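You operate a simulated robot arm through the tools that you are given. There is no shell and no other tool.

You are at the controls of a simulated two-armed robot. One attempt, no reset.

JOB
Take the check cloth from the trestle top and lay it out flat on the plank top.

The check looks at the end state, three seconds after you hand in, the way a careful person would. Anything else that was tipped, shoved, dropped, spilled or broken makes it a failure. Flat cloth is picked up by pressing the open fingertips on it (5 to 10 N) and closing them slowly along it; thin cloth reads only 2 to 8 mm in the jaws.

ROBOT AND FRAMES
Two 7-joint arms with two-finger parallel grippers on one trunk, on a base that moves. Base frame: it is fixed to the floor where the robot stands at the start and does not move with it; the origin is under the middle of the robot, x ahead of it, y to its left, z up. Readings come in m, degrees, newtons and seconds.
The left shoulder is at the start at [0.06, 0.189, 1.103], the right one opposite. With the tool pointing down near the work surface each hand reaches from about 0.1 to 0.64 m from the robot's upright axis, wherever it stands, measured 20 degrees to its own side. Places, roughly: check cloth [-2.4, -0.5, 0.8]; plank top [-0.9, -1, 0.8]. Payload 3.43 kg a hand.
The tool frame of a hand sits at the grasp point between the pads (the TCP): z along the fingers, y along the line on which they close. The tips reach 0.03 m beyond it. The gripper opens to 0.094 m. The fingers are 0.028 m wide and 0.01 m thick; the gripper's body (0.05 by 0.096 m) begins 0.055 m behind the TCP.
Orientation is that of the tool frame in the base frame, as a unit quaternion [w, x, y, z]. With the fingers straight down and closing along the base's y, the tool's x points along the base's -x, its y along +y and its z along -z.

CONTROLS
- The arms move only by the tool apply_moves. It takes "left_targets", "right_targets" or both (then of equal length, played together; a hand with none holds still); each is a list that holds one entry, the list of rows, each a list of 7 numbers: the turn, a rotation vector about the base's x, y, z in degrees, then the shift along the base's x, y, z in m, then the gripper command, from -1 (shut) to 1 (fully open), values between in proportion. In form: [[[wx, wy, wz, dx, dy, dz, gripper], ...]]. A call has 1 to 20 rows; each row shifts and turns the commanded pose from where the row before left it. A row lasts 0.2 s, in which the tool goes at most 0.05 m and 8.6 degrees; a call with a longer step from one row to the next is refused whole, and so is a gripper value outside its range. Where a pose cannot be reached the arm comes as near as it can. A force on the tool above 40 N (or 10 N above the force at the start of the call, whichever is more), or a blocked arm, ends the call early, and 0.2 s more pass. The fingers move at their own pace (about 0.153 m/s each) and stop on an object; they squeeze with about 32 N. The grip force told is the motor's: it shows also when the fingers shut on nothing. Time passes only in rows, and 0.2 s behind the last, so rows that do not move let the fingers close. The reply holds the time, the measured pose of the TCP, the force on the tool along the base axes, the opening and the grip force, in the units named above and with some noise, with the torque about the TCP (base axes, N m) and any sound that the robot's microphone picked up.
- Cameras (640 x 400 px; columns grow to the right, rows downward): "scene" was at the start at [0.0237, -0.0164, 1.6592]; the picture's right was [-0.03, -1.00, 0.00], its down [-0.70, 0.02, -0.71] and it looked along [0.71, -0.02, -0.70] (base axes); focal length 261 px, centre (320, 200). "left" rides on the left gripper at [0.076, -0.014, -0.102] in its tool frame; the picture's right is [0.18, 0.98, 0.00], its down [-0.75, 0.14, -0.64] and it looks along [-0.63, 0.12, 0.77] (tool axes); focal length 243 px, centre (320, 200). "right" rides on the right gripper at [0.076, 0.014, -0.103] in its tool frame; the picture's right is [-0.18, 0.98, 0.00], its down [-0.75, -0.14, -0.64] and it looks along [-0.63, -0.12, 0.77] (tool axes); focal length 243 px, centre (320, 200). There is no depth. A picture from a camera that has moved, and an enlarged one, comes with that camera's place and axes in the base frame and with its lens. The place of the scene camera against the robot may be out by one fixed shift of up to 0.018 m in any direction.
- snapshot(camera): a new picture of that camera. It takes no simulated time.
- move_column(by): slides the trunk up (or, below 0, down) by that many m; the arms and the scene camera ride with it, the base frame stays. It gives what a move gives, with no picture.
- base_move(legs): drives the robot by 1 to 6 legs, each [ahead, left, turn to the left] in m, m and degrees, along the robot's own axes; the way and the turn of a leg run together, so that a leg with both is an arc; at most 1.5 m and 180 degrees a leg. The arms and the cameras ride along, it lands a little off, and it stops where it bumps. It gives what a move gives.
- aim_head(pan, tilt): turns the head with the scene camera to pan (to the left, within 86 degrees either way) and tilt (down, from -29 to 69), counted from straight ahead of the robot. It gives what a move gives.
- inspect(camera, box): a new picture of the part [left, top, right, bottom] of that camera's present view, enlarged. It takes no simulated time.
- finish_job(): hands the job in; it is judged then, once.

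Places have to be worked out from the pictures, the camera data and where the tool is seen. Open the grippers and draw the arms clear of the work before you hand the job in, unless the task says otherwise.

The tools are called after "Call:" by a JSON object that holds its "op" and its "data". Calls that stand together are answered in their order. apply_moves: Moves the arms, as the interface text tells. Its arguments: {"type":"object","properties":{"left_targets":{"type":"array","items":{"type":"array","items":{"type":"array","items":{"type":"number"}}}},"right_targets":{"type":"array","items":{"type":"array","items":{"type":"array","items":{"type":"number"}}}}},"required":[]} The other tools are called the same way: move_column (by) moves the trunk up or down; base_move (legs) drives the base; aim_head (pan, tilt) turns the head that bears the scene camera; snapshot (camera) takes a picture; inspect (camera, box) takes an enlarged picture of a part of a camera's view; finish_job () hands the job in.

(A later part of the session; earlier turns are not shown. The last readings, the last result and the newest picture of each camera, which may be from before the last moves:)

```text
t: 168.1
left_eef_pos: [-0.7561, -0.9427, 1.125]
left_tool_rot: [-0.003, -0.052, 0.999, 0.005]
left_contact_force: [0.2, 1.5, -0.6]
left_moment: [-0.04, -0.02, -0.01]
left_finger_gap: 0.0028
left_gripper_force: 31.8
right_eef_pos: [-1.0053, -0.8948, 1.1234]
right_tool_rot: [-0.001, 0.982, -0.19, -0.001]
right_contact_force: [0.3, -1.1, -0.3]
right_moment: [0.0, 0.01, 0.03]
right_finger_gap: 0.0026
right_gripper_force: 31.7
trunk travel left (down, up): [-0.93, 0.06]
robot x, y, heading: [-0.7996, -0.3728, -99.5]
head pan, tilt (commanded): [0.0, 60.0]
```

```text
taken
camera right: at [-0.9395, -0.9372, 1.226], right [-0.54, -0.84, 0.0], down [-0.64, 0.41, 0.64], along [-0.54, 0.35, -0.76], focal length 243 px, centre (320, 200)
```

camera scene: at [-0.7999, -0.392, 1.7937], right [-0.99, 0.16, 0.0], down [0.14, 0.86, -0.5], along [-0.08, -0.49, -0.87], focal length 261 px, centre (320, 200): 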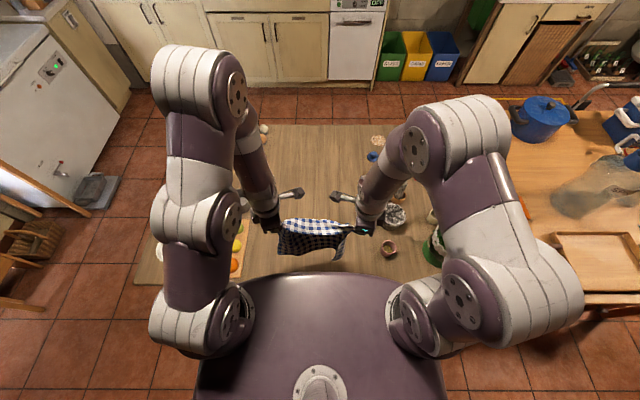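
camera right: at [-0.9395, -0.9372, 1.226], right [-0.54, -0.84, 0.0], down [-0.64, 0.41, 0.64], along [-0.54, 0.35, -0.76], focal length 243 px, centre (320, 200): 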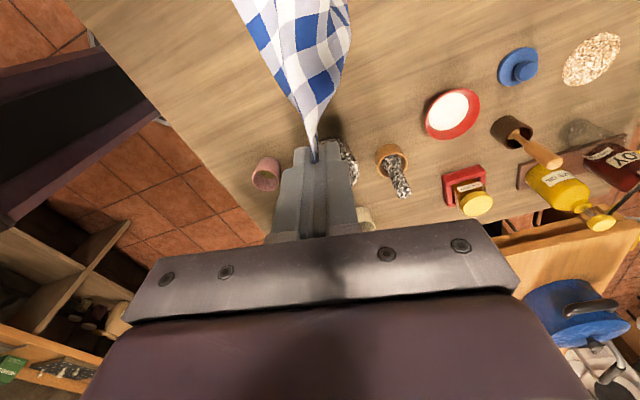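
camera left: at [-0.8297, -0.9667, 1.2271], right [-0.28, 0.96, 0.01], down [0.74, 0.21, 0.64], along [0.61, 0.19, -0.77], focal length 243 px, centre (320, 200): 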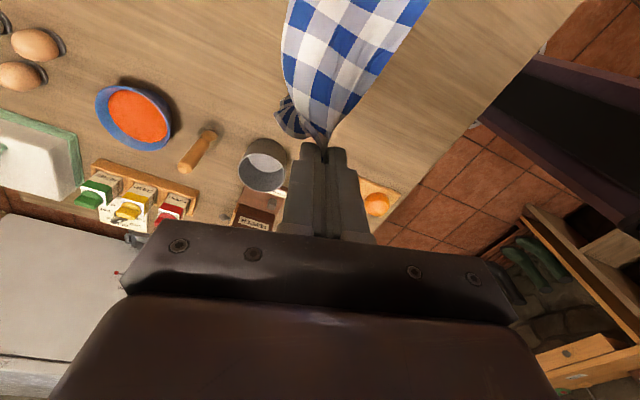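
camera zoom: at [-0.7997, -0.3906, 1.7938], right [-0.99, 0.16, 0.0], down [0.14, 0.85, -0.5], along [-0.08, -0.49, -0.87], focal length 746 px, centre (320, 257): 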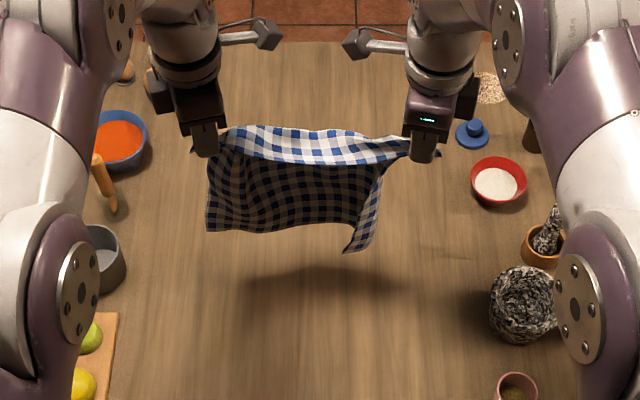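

The cloth is hanging well. I spread the hands slightly to tension the hem and lower until the far edge nears the table.

Call:
{"op": "apply_moves", "data": {"left_targets": [[[0, 0, 0, 0.003, -0.0005, -0.015, -1], [0, 0, 0, 0.003, -0.0005, -0.015, -1], [0, 0, 0, 0, 0, -0.015, -1], [0, 0, 0, 0, 0, -0.015, -1], [0, 0, 0, 0, 0, -0.015, -1], [0, 0, 0, 0, 0, 0, -1]]], "right_targets": [[[0, 0, 0, -0.003, 0.0005, -0.015, -1], [0, 0, 0, -0.003, 0.0005, -0.015, -1], [0, 0, 0, 0, 0, -0.015, -1], [0, 0, 0, 0, 0, -0.015, -1], [0, 0, 0, 0, 0, -0.015, -1], [0, 0, 0, 0, 0, 0, -1]]]}}

Call:
{"op": "inspect", "data": {"camera": "scene", "box": [230, 110, 410, 250]}}

```text
t: 169.5
left_eef_pos: [-0.7517, -0.9435, 1.0486]
left_tool_rot: [-0.003, -0.052, 0.999, 0.006]
left_contact_force: [-5.1, 1.3, 0.2]
left_moment: [0.05, 0.16, -0.02]
left_finger_gap: 0.0029
left_gripper_force: 31.9
right_eef_pos: [-1.0116, -0.8939, 1.047]
right_tool_rot: [-0.001, 0.981, -0.192, -0.001]
right_contact_force: [4.9, -1.2, 0.6]
right_moment: [-0.03, -0.13, -0.02]
right_finger_gap: 0.0026
right_gripper_force: 32.7
trunk travel left (down, up): [-0.93, 0.06]
robot x, y, heading: [-0.7998, -0.3708, -99.2]
head pan, tilt (commanded): [0.0, 60.0]
```

```text
2.86 times, centred on (320, 180) of scene
camera zoom: at [-0.7999, -0.3916, 1.7938], right [-0.99, 0.16, 0.0], down [0.14, 0.86, -0.5], along [-0.08, -0.49, -0.87], focal length 746 px, centre (320, 257)
```

zoom: 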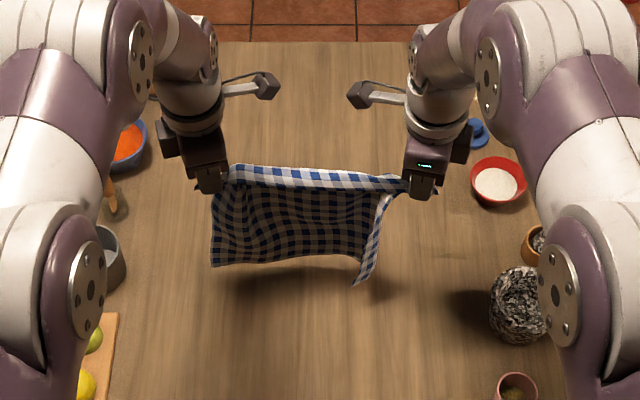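

The hem is taut (5 N) and the lower edge hangs straight, just above the table at fwd ≈0.575. I touch it down and begin laying back toward the robot.

Call:
{"op": "apply_moves", "data": {"left_targets": [[[0, 0, 0, 0, 0, -0.012, -1], [0, 0, 0, 0, 0, -0.012, -1], [0, 0, 0, 0.0028, 0.0178, -0.0175, -1], [0, 0, 0, 0.0028, 0.0178, -0.0175, -1], [0, 0, 0, 0.0028, 0.0178, -0.0175, -1], [0, 0, 0, 0.0028, 0.0178, -0.0175, -1], [0, 0, 0, 0.0028, 0.0178, -0.0175, -1], [0, 0, 0, 0, 0, 0, -1]]], "right_targets": [[[0, 0, 0, 0, 0, -0.012, -1], [0, 0, 0, 0, 0, -0.012, -1], [0, 0, 0, 0.0028, 0.0178, -0.0175, -1], [0, 0, 0, 0.0028, 0.0178, -0.0175, -1], [0, 0, 0, 0.0028, 0.0178, -0.0175, -1], [0, 0, 0, 0.0028, 0.0178, -0.0175, -1], [0, 0, 0, 0.0028, 0.0178, -0.0175, -1], [0, 0, 0, 0, 0, 0, -1]]]}}

Call:
{"op": "inspect", "data": {"camera": "scene", "box": [230, 110, 410, 250]}}

Call:
{"op": "snapshot", "data": {"camera": "right"}}

Call:
{"op": "snapshot", "data": {"camera": "left"}}

```text
t: 171.3
left_eef_pos: [-0.7377, -0.8544, 0.9363]
left_tool_rot: [-0.002, -0.051, 0.999, 0.006]
left_contact_force: [-5.3, 1.3, -0.3]
left_moment: [0.03, 0.13, -0.02]
left_finger_gap: 0.0028
left_gripper_force: 32.5
right_eef_pos: [-0.9974, -0.8058, 0.9357]
right_tool_rot: [-0.001, 0.981, -0.192, -0.001]
right_contact_force: [5.9, -1.6, 0.8]
right_moment: [-0.04, -0.12, 0.01]
right_finger_gap: 0.0026
right_gripper_force: 31.7
trunk travel left (down, up): [-0.93, 0.06]
robot x, y, heading: [-0.8013, -0.3745, -98.9]
head pan, tilt (commanded): [0.0, 60.0]
```

```text
2.86 times, centred on (320, 180) of scene
camera zoom: at [-0.8, -0.3924, 1.7938], right [-0.99, 0.16, 0.0], down [0.14, 0.86, -0.5], along [-0.08, -0.49, -0.87], focal length 746 px, centre (320, 257)
```

zoom: 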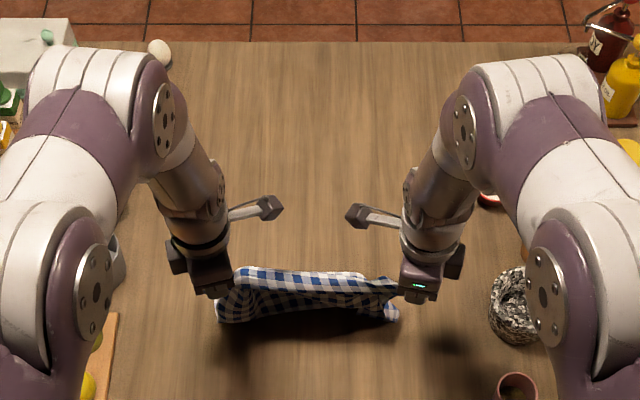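

```text
taken
camera right: at [-0.9324, -0.8477, 1.0393], right [-0.54, -0.84, 0.0], down [-0.64, 0.41, 0.64], along [-0.54, 0.35, -0.76], focal length 243 px, centre (320, 200)
```

right: 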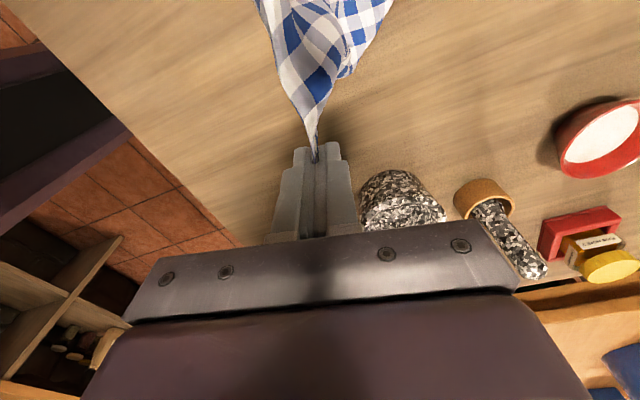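

```text
taken
camera left: at [-0.8104, -0.8785, 1.0388], right [-0.28, 0.96, 0.01], down [0.74, 0.21, 0.64], along [0.61, 0.19, -0.77], focal length 243 px, centre (320, 200)
```

left: 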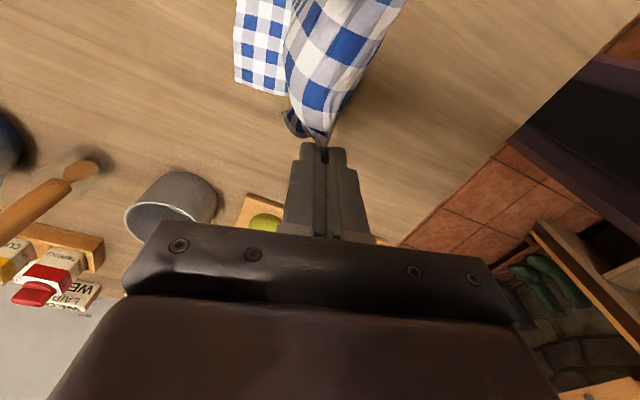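

The far edge has landed and stays forward of the hands as I come back. I continue the lay-down toward the front.

Call:
{"op": "apply_moves", "data": {"left_targets": [[[0, 0, 0, 0.0031, 0.0198, -0.0175, -1], [0, 0, 0, 0.0031, 0.0198, -0.0175, -1], [0, 0, 0, 0.0031, 0.0198, -0.0175, -1], [0, 0, 0, 0.0031, 0.0198, -0.0175, -1], [0, 0, 0, 0.0031, 0.0198, -0.0175, -1], [0, 0, 0, 0, 0, 0, -1]]], "right_targets": [[[0, 0, 0, 0.0031, 0.0198, -0.0175, -1], [0, 0, 0, 0.0031, 0.0198, -0.0175, -1], [0, 0, 0, 0.0031, 0.0198, -0.0175, -1], [0, 0, 0, 0.0031, 0.0198, -0.0175, -1], [0, 0, 0, 0.0031, 0.0198, -0.0175, -1], [0, 0, 0, 0, 0, 0, -1]]]}}

Call:
{"op": "inspect", "data": {"camera": "scene", "box": [230, 130, 410, 270]}}

Call:
{"op": "snapshot", "data": {"camera": "right"}}

Call:
{"op": "snapshot", "data": {"camera": "left"}}

```text
t: 172.7
left_eef_pos: [-0.722, -0.756, 0.8487]
left_tool_rot: [-0.004, -0.051, 0.999, 0.006]
left_contact_force: [-4.2, 0.5, -0.2]
left_moment: [-0.01, 0.12, -0.01]
left_finger_gap: 0.003
left_gripper_force: 32.0
right_eef_pos: [-0.9809, -0.7043, 0.8477]
right_tool_rot: [-0.001, 0.981, -0.192, -0.001]
right_contact_force: [4.0, -1.3, -0.2]
right_moment: [-0.05, -0.11, 0.0]
right_finger_gap: 0.0027
right_gripper_force: 31.6
trunk travel left (down, up): [-0.93, 0.06]
robot x, y, heading: [-0.7992, -0.37, -99.0]
head pan, tilt (commanded): [0.0, 60.0]
```

```text
2.86 times, centred on (320, 200) of scene
camera zoom: at [-0.8, -0.3925, 1.7938], right [-0.99, 0.16, 0.0], down [0.14, 0.86, -0.5], along [-0.08, -0.49, -0.87], focal length 746 px, centre (320, 200)
```

zoom: 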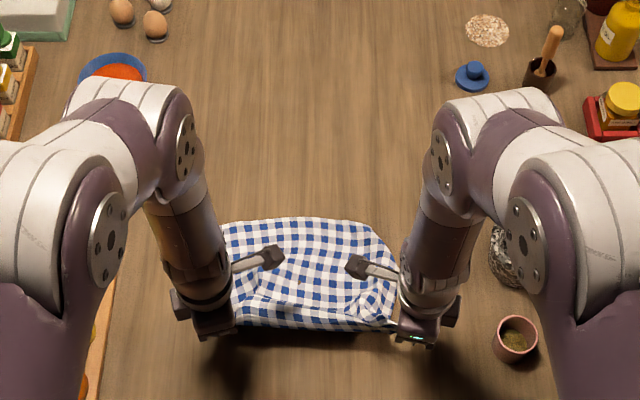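

```text
taken
camera right: at [-0.9166, -0.7478, 0.9512], right [-0.54, -0.84, 0.0], down [-0.64, 0.41, 0.64], along [-0.54, 0.35, -0.76], focal length 243 px, centre (320, 200)
```

right: 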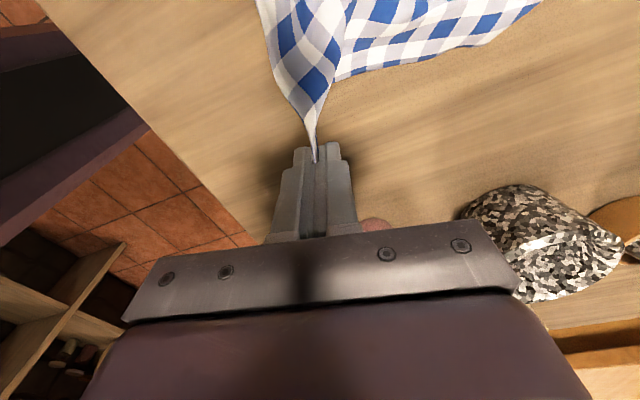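

```text
taken
camera left: at [-0.7953, -0.78, 0.9516], right [-0.28, 0.96, 0.01], down [0.74, 0.21, 0.64], along [0.61, 0.19, -0.77], focal length 243 px, centre (320, 200)
```

left: 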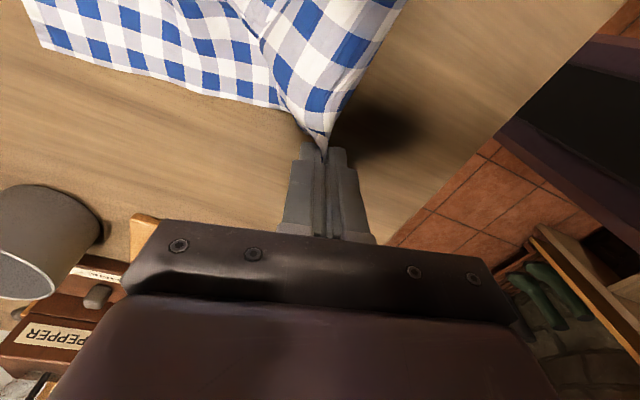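

The cloth is now spreading flat in front of the hands. I bring the hem down the last 5 cm while drawing it back to take out slack.

Call:
{"op": "apply_moves", "data": {"left_targets": [[[0, 0, 0, 0.0019, 0.0118, -0.0135, -1], [0, 0, 0, 0.0019, 0.0118, -0.0135, -1], [0, 0, 0, 0.0019, 0.0118, -0.0135, -1], [0, 0, 0, 0.0019, 0.0118, -0.01, -1], [0, 0, 0, 0, 0, 0, -1]]], "right_targets": [[[0, 0, 0, 0.0019, 0.0118, -0.0135, -1], [0, 0, 0, 0.0019, 0.0118, -0.0135, -1], [0, 0, 0, 0.0019, 0.0118, -0.0135, -1], [0, 0, 0, 0.0019, 0.0118, -0.01, -1], [0, 0, 0, 0, 0, 0, -1]]]}}

Call:
{"op": "inspect", "data": {"camera": "scene", "box": [230, 130, 410, 270]}}

Call:
{"op": "snapshot", "data": {"camera": "right"}}

Call:
{"op": "snapshot", "data": {"camera": "left"}}

```text
t: 173.9
left_eef_pos: [-0.7143, -0.7098, 0.7983]
left_tool_rot: [-0.003, -0.052, 0.999, 0.006]
left_contact_force: [-4.5, 0.1, 0.5]
left_moment: [0.05, 0.14, -0.04]
left_finger_gap: 0.003
left_gripper_force: 31.3
right_eef_pos: [-0.9739, -0.6587, 0.7979]
right_tool_rot: [-0.001, 0.981, -0.192, -0.002]
right_contact_force: [5.4, -1.1, 0.0]
right_moment: [-0.06, -0.13, 0.01]
right_finger_gap: 0.003
right_gripper_force: 32.1
trunk travel left (down, up): [-0.93, 0.06]
robot x, y, heading: [-0.8, -0.3685, -99.1]
head pan, tilt (commanded): [0.0, 60.0]
```

```text
2.86 times, centred on (320, 200) of scene
camera zoom: at [-0.8, -0.3925, 1.7938], right [-0.99, 0.16, 0.0], down [0.14, 0.86, -0.5], along [-0.08, -0.49, -0.87], focal length 746 px, centre (320, 200)
```

zoom: 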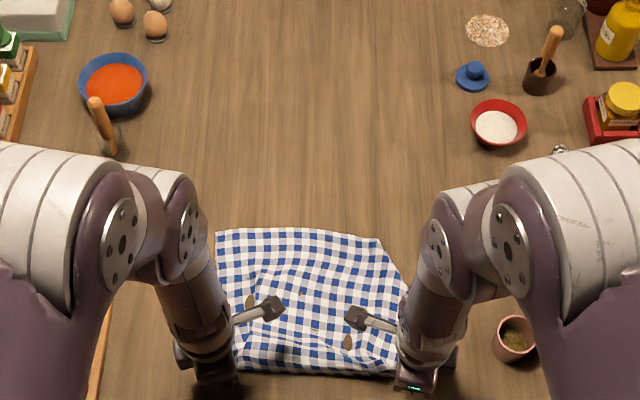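

```text
taken
camera right: at [-0.9093, -0.7015, 0.9012], right [-0.54, -0.84, 0.0], down [-0.64, 0.41, 0.64], along [-0.54, 0.35, -0.76], focal length 243 px, centre (320, 200)
```

right: 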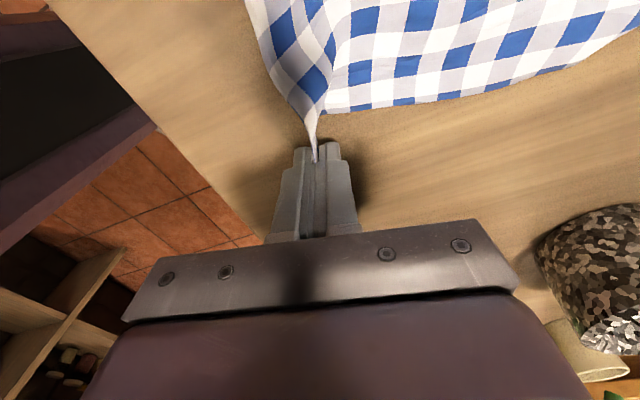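

```text
taken
camera left: at [-0.7872, -0.7333, 0.901], right [-0.28, 0.96, 0.01], down [0.74, 0.21, 0.64], along [0.61, 0.19, -0.77], focal length 243 px, centre (320, 200)
```

left: 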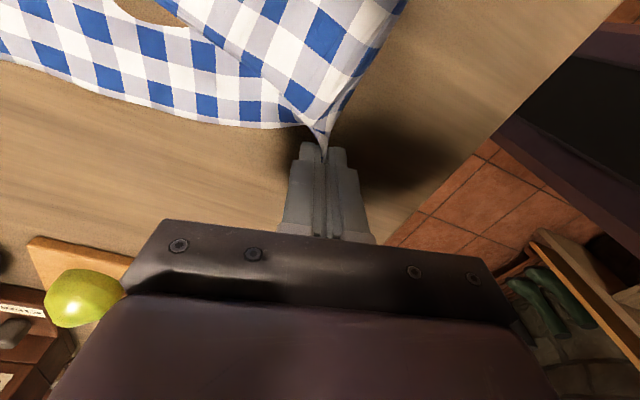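

The cloth lies almost completely flat. I lower the last few mm and open both grippers gently.

Call:
{"op": "apply_moves", "data": {"left_targets": [[[0, 0, 0, 0, 0, -0.003, -1], [0, 0, 0, 0, 0, -0.002, -1], [0, 0, 0, 0, 0, 0, -0.9], [0, 0, 0, 0, 0, 0, -0.75], [0, 0, 0, 0, 0, 0, -0.6], [0, 0, 0, 0, 0, 0, -0.4], [0, 0, 0, 0, 0, 0, -0.2], [0, 0, 0, 0, 0, 0, 0], [0, 0, 0, 0, 0, 0, 0.3], [0, 0, 0, 0, 0, 0, 0.5], [0, 0, 0, 0, 0, 0, 0.5]]], "right_targets": [[[0, 0, 0, 0, 0, -0.003, -1], [0, 0, 0, 0, 0, -0.002, -1], [0, 0, 0, 0, 0, 0, -0.9], [0, 0, 0, 0, 0, 0, -0.75], [0, 0, 0, 0, 0, 0, -0.6], [0, 0, 0, 0, 0, 0, -0.4], [0, 0, 0, 0, 0, 0, -0.2], [0, 0, 0, 0, 0, 0, 0], [0, 0, 0, 0, 0, 0, 0.3], [0, 0, 0, 0, 0, 0, 0.5], [0, 0, 0, 0, 0, 0, 0.5]]]}}

Call:
{"op": "snapshot", "data": {"camera": "right"}}

Call:
{"op": "snapshot", "data": {"camera": "left"}}

```text
t: 176.3
left_eef_pos: [-0.7134, -0.7087, 0.7935]
left_tool_rot: [-0.003, -0.052, 0.999, 0.006]
left_contact_force: [0.3, -0.3, -0.9]
left_moment: [-0.01, -0.04, -0.02]
left_finger_gap: 0.0705
left_gripper_force: 0.1
right_eef_pos: [-0.9747, -0.6589, 0.7936]
right_tool_rot: [-0.001, 0.981, -0.193, -0.001]
right_contact_force: [-0.5, 0.0, -0.2]
right_moment: [0.0, 0.01, -0.01]
right_finger_gap: 0.0707
right_gripper_force: 0.1
trunk travel left (down, up): [-0.93, 0.06]
robot x, y, heading: [-0.8019, -0.3713, -98.9]
head pan, tilt (commanded): [0.0, 60.0]
```

```text
taken
camera right: at [-0.9092, -0.7011, 0.8963], right [-0.54, -0.84, 0.0], down [-0.64, 0.41, 0.64], along [-0.54, 0.35, -0.76], focal length 243 px, centre (320, 200)
```

right: 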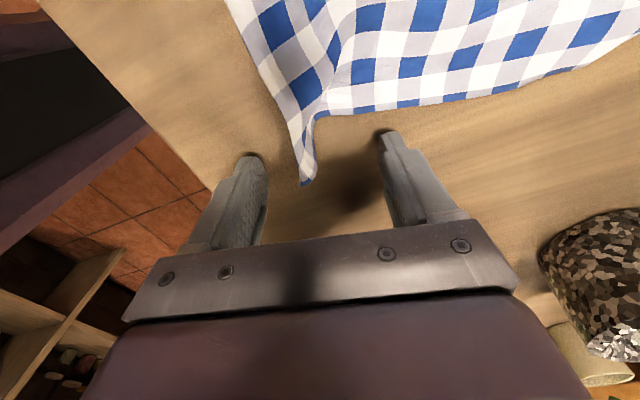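

```text
taken
camera left: at [-0.7872, -0.7332, 0.8964], right [-0.28, 0.96, 0.01], down [0.74, 0.21, 0.64], along [0.61, 0.19, -0.77], focal length 243 px, centre (320, 200)
```

left: 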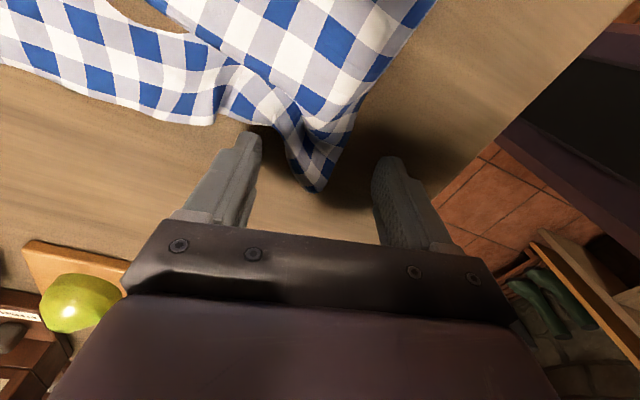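

Released cleanly. I lift both hands straight up and move them aside for a full view.

Call:
{"op": "apply_moves", "data": {"left_targets": [[[0, 0, 0, 0, 0, 0.02, 0.5], [0, 0, 0, 0, 0, 0.04, 0.5], [0, 0, 0, 0, 0, 0.04, 0.5], [0, 0, 0, 0, 0, 0.03, 0.5], [0, 0, 0, 0.03, 0, 0.0, 0.5], [0, 0, 0, 0.03, 0, 0.0, 0.5], [0, 0, 0, 0.03, 0, 0.0, 0.5], [0, 0, 0, 0, 0, 0, 0.5]]], "right_targets": [[[0, 0, 0, 0, 0, 0.02, 0.5], [0, 0, 0, 0, 0, 0.04, 0.5], [0, 0, 0, 0, 0, 0.04, 0.5], [0, 0, 0, 0, 0, 0.03, 0.5], [0, 0, 0, -0.03, 0, 0.0, 0.5], [0, 0, 0, -0.03, 0, 0.0, 0.5], [0, 0, 0, -0.03, 0, 0.0, 0.5], [0, 0, 0, 0, 0, 0, 0.5]]]}}

Call:
{"op": "inspect", "data": {"camera": "scene", "box": [255, 170, 385, 260]}}

Call:
{"op": "snapshot", "data": {"camera": "left"}}

Call:
{"op": "snapshot", "data": {"camera": "right"}}

```text
t: 178.1
left_eef_pos: [-0.6225, -0.7098, 0.9244]
left_tool_rot: [-0.003, -0.051, 0.999, 0.006]
left_contact_force: [0.7, -0.2, -0.1]
left_moment: [0.03, 0.02, -0.02]
left_finger_gap: 0.0704
left_gripper_force: 0.0
right_eef_pos: [-1.0656, -0.659, 0.9241]
right_tool_rot: [0.0, 0.982, -0.191, -0.002]
right_contact_force: [-0.2, 0.3, 1.1]
right_moment: [0.0, -0.02, 0.02]
right_finger_gap: 0.0706
right_gripper_force: 0.0
trunk travel left (down, up): [-0.93, 0.06]
robot x, y, heading: [-0.8014, -0.3689, -99.1]
head pan, tilt (commanded): [0.0, 60.0]
```

```text
4.44 times, centred on (320, 215) of scene
camera zoom: at [-0.7999, -0.3923, 1.7938], right [-0.99, 0.16, 0.0], down [0.14, 0.86, -0.5], along [-0.08, -0.49, -0.87], focal length 1160 px, centre (320, 133)
```

zoom: 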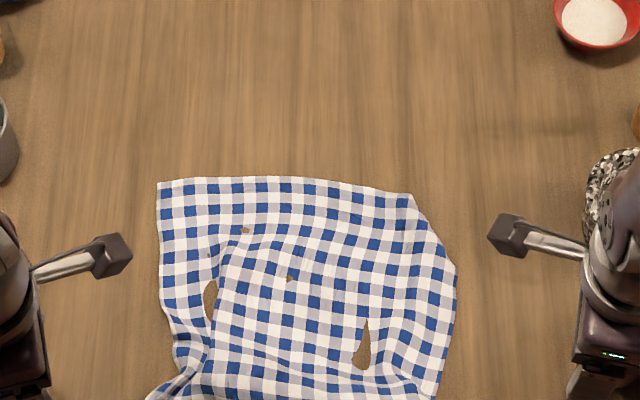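

```text
taken
camera left: at [-0.6965, -0.733, 1.0268], right [-0.28, 0.96, 0.01], down [0.74, 0.21, 0.64], along [0.61, 0.19, -0.77], focal length 243 px, centre (320, 200)
```

left: 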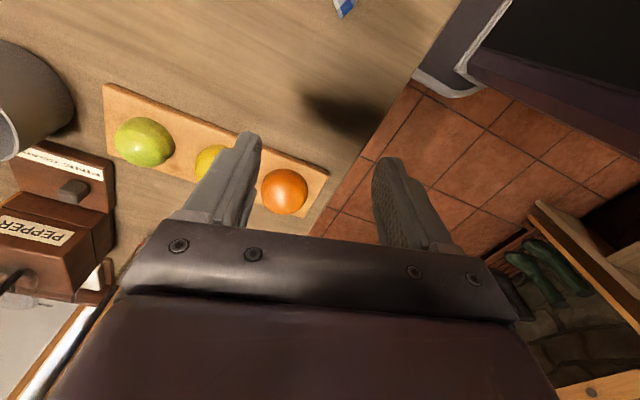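

```text
taken
camera right: at [-1.0004, -0.7012, 1.0265], right [-0.54, -0.84, 0.0], down [-0.64, 0.41, 0.64], along [-0.54, 0.35, -0.76], focal length 243 px, centre (320, 200)
```

right: 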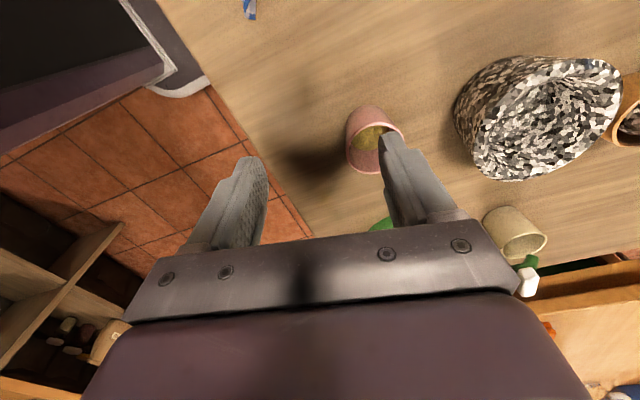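

Mostly flat. I look at the whole cloth including its near edge.

Call:
{"op": "inspect", "data": {"camera": "scene", "box": [265, 195, 375, 275]}}

Call:
{"op": "inspect", "data": {"camera": "scene", "box": [285, 205, 355, 260]}}

```text
5.00 times, centred on (320, 235) of scene
camera zoom: at [-0.7999, -0.3923, 1.7938], right [-0.99, 0.16, 0.0], down [0.14, 0.86, -0.5], along [-0.08, -0.49, -0.87], focal length 1305 px, centre (320, 25)
```

zoom: 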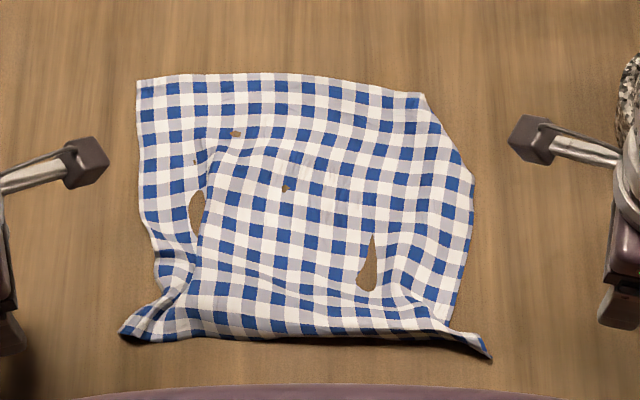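

```text
7.27 times, centred on (320, 232) of scene
camera zoom: at [-0.7999, -0.3923, 1.7938], right [-0.99, 0.16, 0.0], down [0.14, 0.86, -0.5], along [-0.08, -0.49, -0.87], focal length 1898 px, centre (320, -36)
```

zoom: 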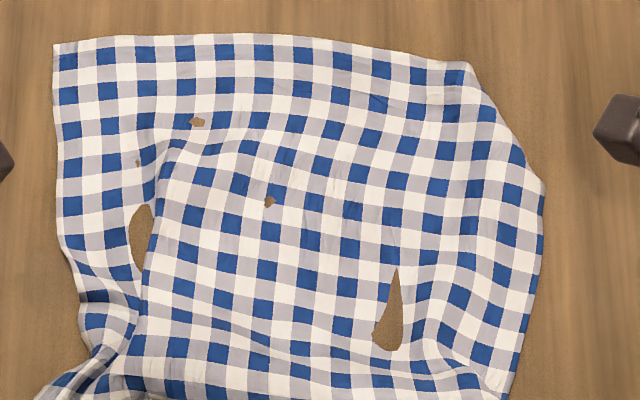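

Very good: only the far-right corner is folded under (chamfer from (-0.974,-0.875) to (-1.001,-0.788)), plus small gathers at the two near corners. To open the folded corner I will pinch a single layer just inside it with the right hand, lift so the flap falls open, and lay it back outward. First I move and turn the right gripper above that point.

Call:
{"op": "apply_moves", "data": {"right_targets": [[[0, 0, 7.9, 0.029, -0.0303, 0, 0.5], [0, 0, 7.9, 0.029, -0.0303, 0, 0.5], [0, 0, 7.9, 0.029, -0.0303, 0, 0.5], [0, 0, 7.9, 0.029, -0.0302, 0, 0.5], [0, 0, 7.9, 0.0291, -0.0302, 0, 0.5], [0, 0, 0, 0, 0, -0.03, 0.5], [0, 0, 0, 0, 0, -0.03, 0.5], [0, 0, 0, 0, 0, 0, 0.5]]]}}

Call:
{"op": "snapshot", "data": {"camera": "right"}}

Call:
{"op": "snapshot", "data": {"camera": "scene"}}

```text
t: 179.9
left_eef_pos: [-0.624, -0.7084, 0.9236]
left_tool_rot: [-0.003, -0.051, 0.999, 0.006]
left_contact_force: [0.8, 0.2, -0.2]
left_moment: [0.0, 0.02, -0.01]
left_finger_gap: 0.0708
left_gripper_force: 0.2
right_eef_pos: [-0.9179, -0.8096, 0.8631]
right_tool_rot: [-0.001, 0.988, 0.151, -0.002]
right_contact_force: [-0.2, -0.4, 0.8]
right_moment: [0.01, 0.04, 0.0]
right_finger_gap: 0.0702
right_gripper_force: 0.1
trunk travel left (down, up): [-0.93, 0.06]
robot x, y, heading: [-0.8009, -0.3715, -99.2]
head pan, tilt (commanded): [0.0, 60.0]
```

```text
taken
camera right: at [-0.841, -0.8012, 0.9667], right [0.12, -0.99, 0.0], down [-0.76, -0.09, 0.64], along [-0.64, -0.08, -0.76], focal length 243 px, centre (320, 200)
```

right: 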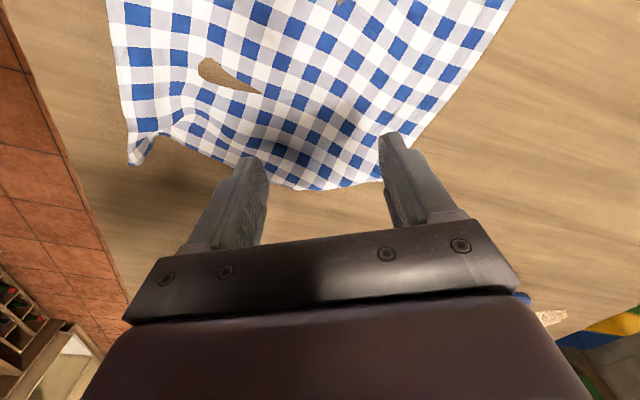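

```text
taken
camera scene: at [-0.7993, -0.3917, 1.7938], right [-0.99, 0.16, 0.0], down [0.14, 0.86, -0.5], along [-0.08, -0.49, -0.87], focal length 261 px, centre (320, 200)
```

scene: 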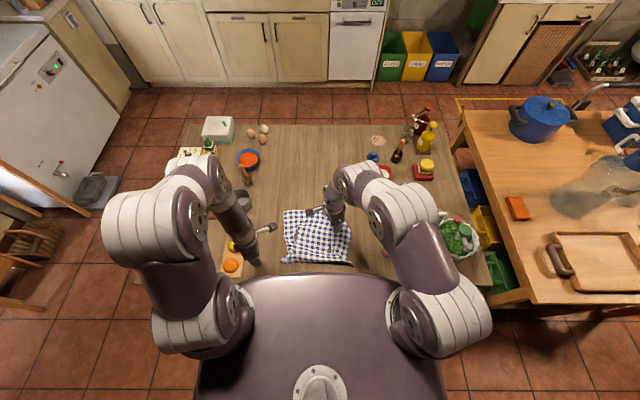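

The wrist view confirms the chamfered fold about 7 cm beyond the gripper centre. I lower the open gripper to just above the cloth there.

Call:
{"op": "apply_moves", "data": {"right_targets": [[[0, 0, 0, 0, 0, -0.03, 0.5], [0, 0, 0, 0, 0, -0.025, 0.5], [0, 0, 0, 0, 0, -0.01, 0.5], [0, 0, 0, 0, 0, -0.003, 0.5], [0, 0, 0, 0, 0, 0, 0.5]]]}}

Call:
{"op": "snapshot", "data": {"camera": "right"}}

```text
t: 181.1
left_eef_pos: [-0.625, -0.7094, 0.9237]
left_tool_rot: [-0.003, -0.052, 0.999, 0.006]
left_contact_force: [0.0, 0.1, 0.4]
left_moment: [-0.03, 0.02, 0.02]
left_finger_gap: 0.0704
left_gripper_force: 0.0
right_eef_pos: [-0.9201, -0.8094, 0.795]
right_tool_rot: [-0.001, 0.988, 0.151, -0.002]
right_contact_force: [-0.8, 0.9, -0.4]
right_moment: [0.01, -0.01, 0.0]
right_finger_gap: 0.0705
right_gripper_force: 0.0
trunk travel left (down, up): [-0.93, 0.06]
robot x, y, heading: [-0.8031, -0.3716, -99.0]
head pan, tilt (commanded): [0.0, 60.0]
```

```text
taken
camera right: at [-0.8422, -0.8007, 0.8984], right [0.12, -0.99, 0.0], down [-0.76, -0.09, 0.64], along [-0.64, -0.08, -0.76], focal length 243 px, centre (320, 200)
```

right: 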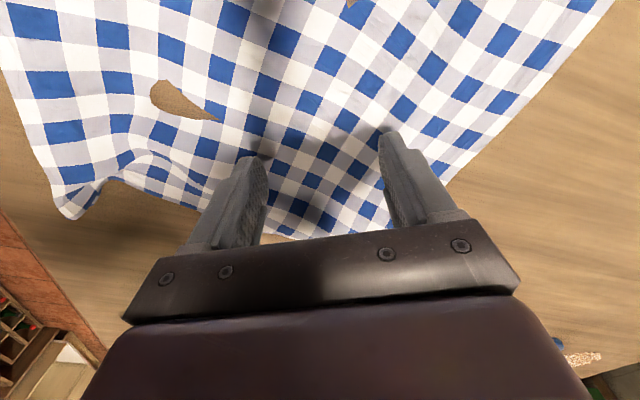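

Call:
{"op": "apply_moves", "data": {"right_targets": [[[0, 0, 0, 0, 0, -0.0015, 0.5], [0, 0, 0, 0, 0, -0.0015, 0.5], [0, 0, 0, 0, 0, 0, 0.5]]]}}

```text
t: 181.9
left_eef_pos: [-0.6248, -0.7084, 0.924]
left_tool_rot: [-0.003, -0.052, 0.999, 0.006]
left_contact_force: [-0.1, -0.2, -0.3]
left_moment: [-0.02, -0.02, 0.0]
left_finger_gap: 0.0705
left_gripper_force: 0.0
right_eef_pos: [-0.9191, -0.8101, 0.7931]
right_tool_rot: [0.0, 0.989, 0.151, -0.001]
right_contact_force: [-0.4, 0.2, -0.4]
right_moment: [-0.02, -0.01, 0.0]
right_finger_gap: 0.0704
right_gripper_force: 0.1
trunk travel left (down, up): [-0.93, 0.06]
robot x, y, heading: [-0.7999, -0.373, -98.7]
head pan, tilt (commanded): [0.0, 60.0]
```

Not yet touching; another 1.5 mm in small steps.

Call:
{"op": "apply_moves", "data": {"right_targets": [[[0, 0, 0, 0, 0, -0.0008, 0.5], [0, 0, 0, 0, 0, -0.0007, 0.5], [0, 0, 0, 0, 0, 0, 0.5]]]}}

```text
t: 182.7
left_eef_pos: [-0.6239, -0.7082, 0.9251]
left_tool_rot: [-0.003, -0.052, 0.999, 0.005]
left_contact_force: [-0.6, 0.6, -0.4]
left_moment: [0.0, 0.03, 0.0]
left_finger_gap: 0.0705
left_gripper_force: 0.1
right_eef_pos: [-0.919, -0.8093, 0.7918]
right_tool_rot: [-0.001, 0.989, 0.151, -0.002]
right_contact_force: [-1.7, 0.8, 4.1]
right_moment: [-0.04, 0.0, -0.03]
right_finger_gap: 0.0703
right_gripper_force: 0.1
trunk travel left (down, up): [-0.93, 0.06]
robot x, y, heading: [-0.801, -0.3716, -99.0]
head pan, tilt (commanded): [0.0, 60.0]
```

4 N and balanced. I press 0.5 mm more and close slowly to form a ridge.

Call:
{"op": "apply_moves", "data": {"right_targets": [[[0, 0, 0, 0, 0, -0.0005, 0.49], [0, 0, 0, 0, 0, 0, 0.43], [0, 0, 0, 0, 0, 0, 0.37], [0, 0, 0, 0, 0, 0, 0.31], [0, 0, 0, 0, 0, 0, 0.25], [0, 0, 0, 0, 0, 0, 0.19], [0, 0, 0, 0, 0, 0, 0.13], [0, 0, 0, 0, 0, 0, 0.07], [0, 0, 0, 0, 0, 0, 0.01], [0, 0, 0, 0, 0, 0, -0.05], [0, 0, 0, 0, 0, 0, -0.1]]]}}

Call:
{"op": "snapshot", "data": {"camera": "right"}}

```text
t: 185.1
left_eef_pos: [-0.6236, -0.7083, 0.925]
left_tool_rot: [-0.003, -0.051, 0.999, 0.005]
left_contact_force: [0.3, -0.9, 0.6]
left_moment: [-0.02, -0.01, 0.03]
left_finger_gap: 0.0705
left_gripper_force: 0.0
right_eef_pos: [-0.9196, -0.8085, 0.7908]
right_tool_rot: [0.0, 0.989, 0.151, -0.001]
right_contact_force: [0.6, 1.1, 16.7]
right_moment: [-0.07, -0.08, 0.01]
right_finger_gap: 0.0401
right_gripper_force: 0.0
trunk travel left (down, up): [-0.93, 0.06]
robot x, y, heading: [-0.7994, -0.3745, -99.1]
head pan, tilt (commanded): [0.0, 60.0]
```

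```text
taken
camera right: at [-0.8419, -0.8003, 0.8941], right [0.12, -0.99, 0.0], down [-0.76, -0.09, 0.65], along [-0.64, -0.08, -0.76], focal length 243 px, centre (320, 200)
```

right: 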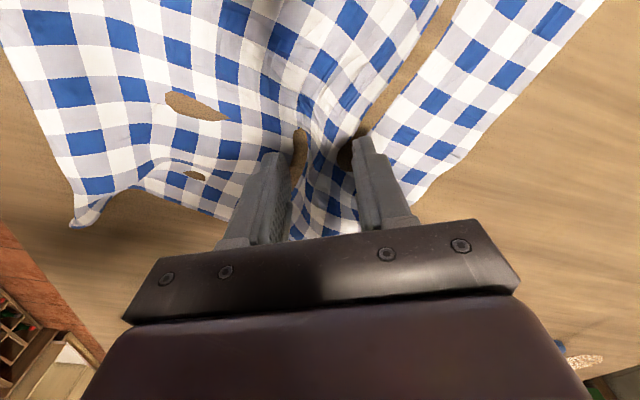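

The ridge rises between the fingers. I continue closing, easing the press slightly.

Call:
{"op": "apply_moves", "data": {"right_targets": [[[0, 0, 0, 0, 0, 0.0004, -0.16], [0, 0, 0, 0, 0, 0, -0.22], [0, 0, 0, 0, 0, 0, -0.28], [0, 0, 0, 0, 0, 0, -0.34], [0, 0, 0, 0, 0, 0, -0.4], [0, 0, 0, 0, 0, 0, -0.46], [0, 0, 0, 0, 0, 0, -0.52], [0, 0, 0, 0, 0, 0, -0.58], [0, 0, 0, 0, 0, 0, -0.64], [0, 0, 0, 0, 0, 0, -0.7], [0, 0, 0, 0, 0, 0, -0.76], [0, 0, 0, 0, 0, 0, -0.82], [0, 0, 0, 0, 0, 0, -0.88], [0, 0, 0, 0, 0, 0, -0.94], [0, 0, 0, 0, 0, 0, -1], [0, 0, 0, 0, 0, 0, -1], [0, 0, 0, 0, 0, 0, -1]]]}}

Call:
{"op": "snapshot", "data": {"camera": "right"}}

```text
t: 188.7
left_eef_pos: [-0.6248, -0.7081, 0.923]
left_tool_rot: [-0.003, -0.052, 0.999, 0.005]
left_contact_force: [-0.1, -0.1, 0.6]
left_moment: [0.02, -0.01, 0.01]
left_finger_gap: 0.0702
left_gripper_force: 0.1
right_eef_pos: [-0.9208, -0.8091, 0.7907]
right_tool_rot: [0.0, 0.988, 0.151, -0.002]
right_contact_force: [0.8, 1.0, 14.1]
right_moment: [0.06, -0.12, 0.03]
right_finger_gap: 0.0019
right_gripper_force: 32.3
trunk travel left (down, up): [-0.93, 0.06]
robot x, y, heading: [-0.7999, -0.3702, -99.0]
head pan, tilt (commanded): [0.0, 60.0]
```

```text
taken
camera right: at [-0.8418, -0.8002, 0.8942], right [0.12, -0.99, 0.0], down [-0.76, -0.09, 0.65], along [-0.64, -0.08, -0.76], focal length 243 px, centre (320, 200)
```

right: 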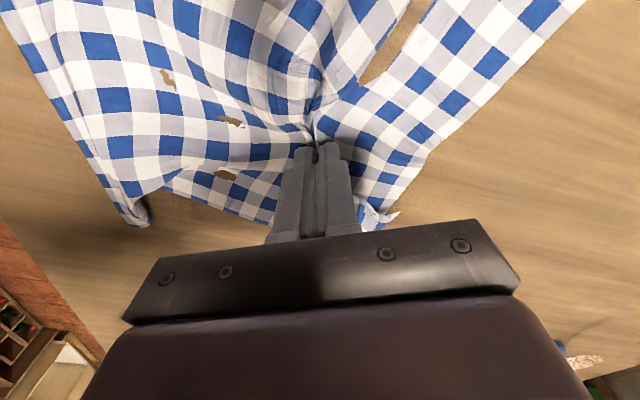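

Held (1.9 mm). I lift 13 cm so the folded corner can fall open.

Call:
{"op": "apply_moves", "data": {"right_targets": [[[0, 0, 0, 0, 0, 0.015, -1], [0, 0, 0, 0, 0, 0.02, -1], [0, 0, 0, 0, 0, 0.02, -1], [0, 0, 0, 0, 0, 0.02, -1], [0, 0, 0, 0, 0, 0.02, -1], [0, 0, 0, 0, 0, 0.02, -1], [0, 0, 0, 0, 0, 0.015, -1], [0, 0, 0, 0, 0, 0, -1], [0, 0, 0, 0, 0, 0, -1]]]}}

Call:
{"op": "snapshot", "data": {"camera": "right"}}

Call:
{"op": "inspect", "data": {"camera": "scene", "box": [255, 170, 385, 270]}}

```text
t: 190.7
left_eef_pos: [-0.6242, -0.7097, 0.9224]
left_tool_rot: [-0.003, -0.05, 0.999, 0.006]
left_contact_force: [0.1, 0.8, 0.9]
left_moment: [0.01, -0.01, -0.02]
left_finger_gap: 0.0703
left_gripper_force: 0.0
right_eef_pos: [-0.9197, -0.8104, 0.9212]
right_tool_rot: [-0.001, 0.988, 0.152, -0.002]
right_contact_force: [-1.2, 0.0, -0.7]
right_moment: [0.01, 0.03, 0.0]
right_finger_gap: 0.0022
right_gripper_force: 31.8
trunk travel left (down, up): [-0.93, 0.06]
robot x, y, heading: [-0.8018, -0.3729, -99.1]
head pan, tilt (commanded): [0.0, 60.0]
```

```text
taken
camera right: at [-0.842, -0.8009, 1.0238], right [0.12, -0.99, 0.0], down [-0.76, -0.09, 0.64], along [-0.64, -0.08, -0.76], focal length 243 px, centre (320, 200)
```

right: 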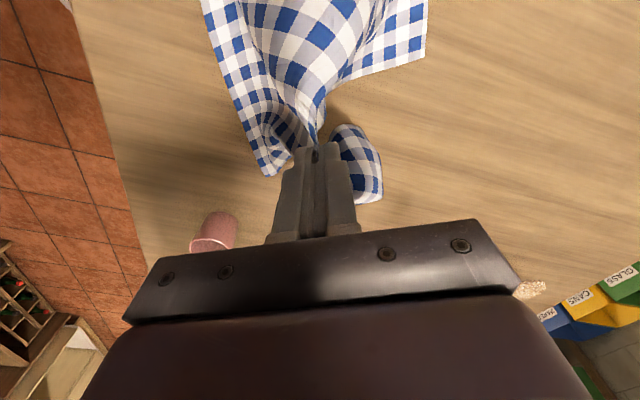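

```text
4.00 times, centred on (320, 220) of scene
camera zoom: at [-0.7999, -0.3921, 1.7938], right [-0.99, 0.16, 0.0], down [0.14, 0.86, -0.5], along [-0.08, -0.49, -0.87], focal length 1044 px, centre (320, 120)
```

zoom: 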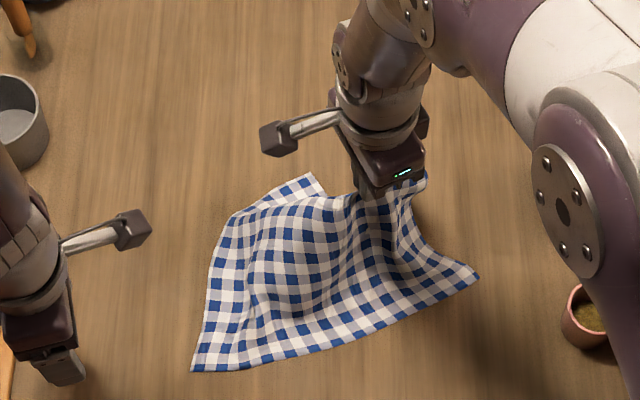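

The near corners relaxed well too. I check whether the B flap has opened.

Call:
{"op": "inspect", "data": {"camera": "right", "box": [180, 0, 460, 220]}}

Call:
{"op": "snapshot", "data": {"camera": "left"}}

```text
1.82 times, centred on (320, 110) of right
camera zoom: at [-0.842, -0.8009, 1.0238], right [0.12, -0.99, 0.0], down [-0.76, -0.09, 0.64], along [-0.64, -0.08, -0.76], focal length 441 px, centre (320, 364)
```

zoom: 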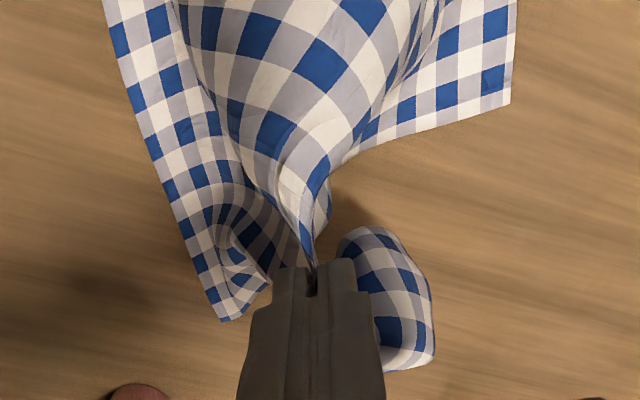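

```text
taken
camera left: at [-0.6968, -0.733, 1.0268], right [-0.28, 0.96, 0.01], down [0.74, 0.21, 0.64], along [0.61, 0.19, -0.77], focal length 243 px, centre (320, 200)
```

left: 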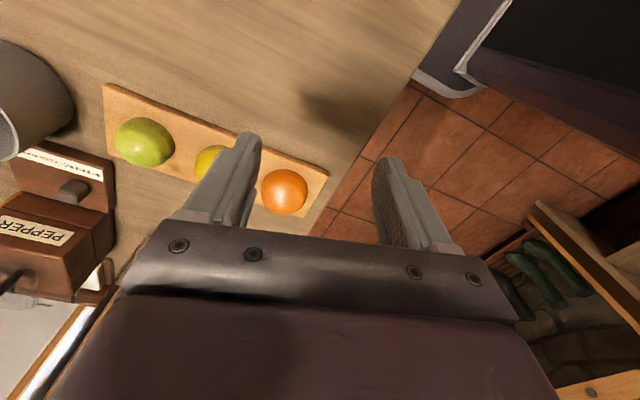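

The B corner now hangs free beside the fingers. I lower it back while moving 3 cm outward so it lays out toward its corner.

Call:
{"op": "apply_moves", "data": {"right_targets": [[[0, 0, 0, -0.0095, -0.003, -0.02, -1], [0, 0, 0, -0.0095, -0.003, -0.02, -1], [0, 0, 0, -0.0095, -0.003, -0.02, -1], [0, 0, 0, 0, 0, -0.02, -1], [0, 0, 0, 0, 0, -0.02, -1], [0, 0, 0, 0, 0, -0.015, -1], [0, 0, 0, 0, 0, -0.01, -1], [0, 0, 0, 0, 0, 0, -1]]]}}

Call:
{"op": "snapshot", "data": {"camera": "right"}}

Call:
{"op": "inspect", "data": {"camera": "scene", "box": [255, 170, 385, 270]}}

```text
t: 192.5
left_eef_pos: [-0.625, -0.7085, 0.9233]
left_tool_rot: [-0.003, -0.051, 0.999, 0.006]
left_contact_force: [-0.2, 0.0, 0.7]
left_moment: [0.0, 0.05, -0.01]
left_finger_gap: 0.0704
left_gripper_force: 0.0
right_eef_pos: [-0.9486, -0.8178, 0.7959]
right_tool_rot: [0.0, 0.989, 0.151, -0.002]
right_contact_force: [-0.6, 0.5, 3.3]
right_moment: [0.01, -0.05, -0.06]
right_finger_gap: 0.0022
right_gripper_force: 32.2
trunk travel left (down, up): [-0.93, 0.06]
robot x, y, heading: [-0.7994, -0.369, -99.2]
head pan, tilt (commanded): [0.0, 60.0]
```

```text
taken
camera right: at [-0.8707, -0.81, 0.8986], right [0.12, -0.99, 0.0], down [-0.76, -0.09, 0.64], along [-0.64, -0.08, -0.76], focal length 243 px, centre (320, 200)
```

right: 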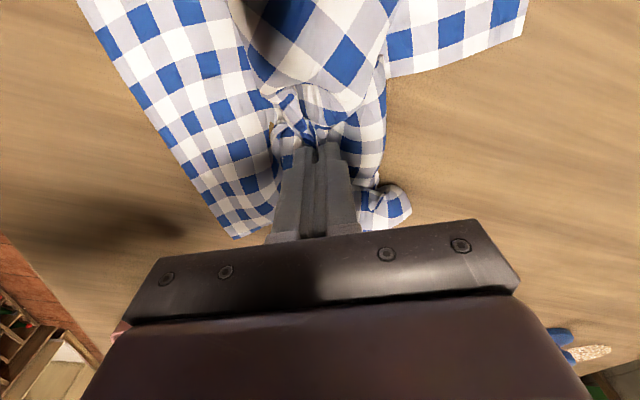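

```text
4.00 times, centred on (320, 220) of scene
camera zoom: at [-0.7998, -0.3915, 1.7938], right [-0.99, 0.16, 0.0], down [0.14, 0.86, -0.5], along [-0.08, -0.49, -0.87], focal length 1044 px, centre (320, 120)
```

zoom: 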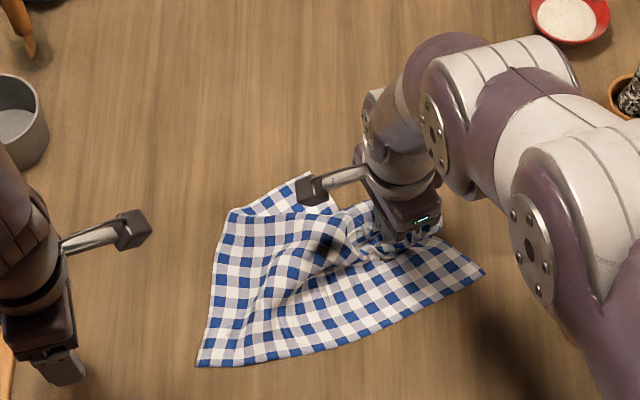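

The cloth's far part got drawn in by the lift (A is now near (-0.867,-0.89)), while the near edge D–C lies flat and straight. I raise the pinched point again, lower the trunk for reach, and carry it outward to where it belongs relative to that edge (about (-0.906,-0.936)).

Call:
{"op": "apply_moves", "data": {"left_targets": [[[0, 0, 0, 0, 0, 0.025, 0.5], [0, 0, 0, 0, 0, 0.025, 0.5], [0, 0, 0, 0, 0, 0.025, 0.5], [0, 0, 0, 0, 0, 0.025, 0.5], [0, 0, 0, 0, 0, 0.02, 0.5], [0, 0, 0, 0, 0, 0, 0.5]]], "right_targets": [[[0, 0, 0, 0.004, -0.012, 0.025, -1], [0, 0, 0, 0.004, -0.012, 0.025, -1], [0, 0, 0, 0.004, -0.012, 0.025, -1], [0, 0, 0, 0.004, -0.012, 0.025, -1], [0, 0, 0, 0.004, -0.012, 0.02, -1], [0, 0, 0, 0, 0, 0, -1]]]}}

Call:
{"op": "move_column", "data": {"by": -0.08}}

Call:
{"op": "apply_moves", "data": {"right_targets": [[[0, 0, 0, 0.004, -0.012, 0, -1], [0, 0, 0, 0.004, -0.012, 0, -1], [0, 0, 0, 0.005, -0.012, -0.01, -1], [0, 0, 0, 0.005, -0.012, -0.01, -1], [0, 0, 0, 0.005, -0.01, -0.01, -1], [0, 0, 0, 0, 0, 0, -1]]]}}

Call:
{"op": "inspect", "data": {"camera": "scene", "box": [245, 150, 395, 260]}}

Call:
{"op": "snapshot", "data": {"camera": "right"}}

```text
t: 193.9
left_eef_pos: [-0.6245, -0.7087, 1.0439]
left_tool_rot: [-0.003, -0.051, 0.999, 0.006]
left_contact_force: [0.8, 0.9, -0.5]
left_moment: [0.01, -0.01, -0.01]
left_finger_gap: 0.0705
left_gripper_force: 0.1
right_eef_pos: [-0.9292, -0.8788, 0.9153]
right_tool_rot: [-0.001, 0.989, 0.151, -0.002]
right_contact_force: [-0.5, -0.5, -0.1]
right_moment: [-0.02, -0.02, 0.02]
right_finger_gap: 0.0023
right_gripper_force: 31.5
trunk travel left (down, up): [-0.93, 0.06]
robot x, y, heading: [-0.8001, -0.369, -99.2]
head pan, tilt (commanded): [0.0, 60.0]
```

```text
t: 195.1
left_eef_pos: [-0.6246, -0.7091, 0.9626]
left_tool_rot: [-0.002, -0.052, 0.999, 0.006]
left_contact_force: [0.3, 0.0, 0.6]
left_moment: [-0.01, -0.02, -0.02]
left_finger_gap: 0.0705
left_gripper_force: 0.0
right_eef_pos: [-0.9287, -0.8789, 0.8368]
right_tool_rot: [-0.001, 0.989, 0.151, -0.002]
right_contact_force: [-0.7, -0.7, 0.4]
right_moment: [0.03, 0.0, 0.0]
right_finger_gap: 0.0024
right_gripper_force: 32.3
trunk travel left (down, up): [-0.85, 0.14]
robot x, y, heading: [-0.8015, -0.3695, -99.0]
head pan, tilt (commanded): [0.0, 60.0]
```

```text
t: 196.5
left_eef_pos: [-0.6251, -0.7091, 0.9632]
left_tool_rot: [-0.003, -0.051, 0.999, 0.006]
left_contact_force: [0.6, -0.9, -0.5]
left_moment: [0.01, 0.0, -0.02]
left_finger_gap: 0.0703
left_gripper_force: 0.0
right_eef_pos: [-0.9074, -0.9259, 0.8107]
right_tool_rot: [-0.001, 0.988, 0.152, -0.002]
right_contact_force: [0.0, -0.2, 0.5]
right_moment: [-0.02, -0.05, 0.01]
right_finger_gap: 0.0022
right_gripper_force: 32.0
right hand out of reach, approached as far as the arm can: row 5
trunk travel left (down, up): [-0.85, 0.14]
robot x, y, heading: [-0.8032, -0.3689, -99.1]
head pan, tilt (commanded): [0.0, 60.0]
```

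```text
3.64 times, centred on (320, 205) of scene
camera zoom: at [-0.7998, -0.3922, 1.7138], right [-0.99, 0.16, 0.0], down [0.14, 0.86, -0.5], along [-0.08, -0.49, -0.87], focal length 949 px, centre (320, 182)
```

zoom: 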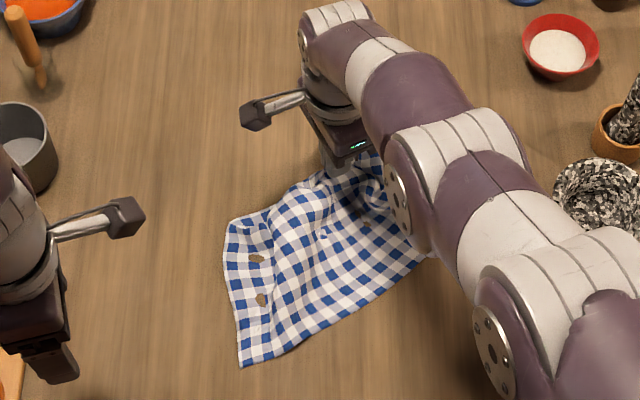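

```text
taken
camera right: at [-0.8296, -0.9168, 0.9135], right [0.12, -0.99, 0.0], down [-0.76, -0.09, 0.64], along [-0.64, -0.08, -0.76], focal length 243 px, centre (320, 200)
```

right: 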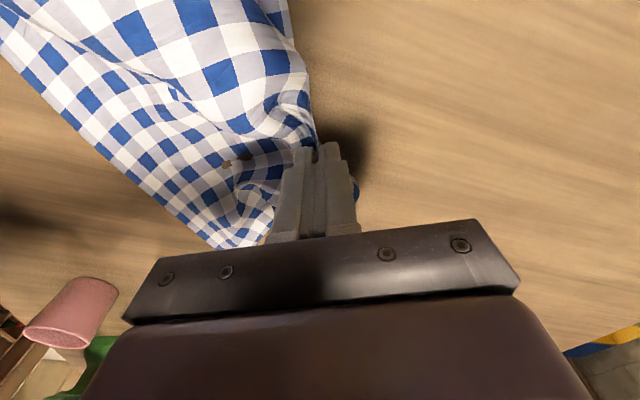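

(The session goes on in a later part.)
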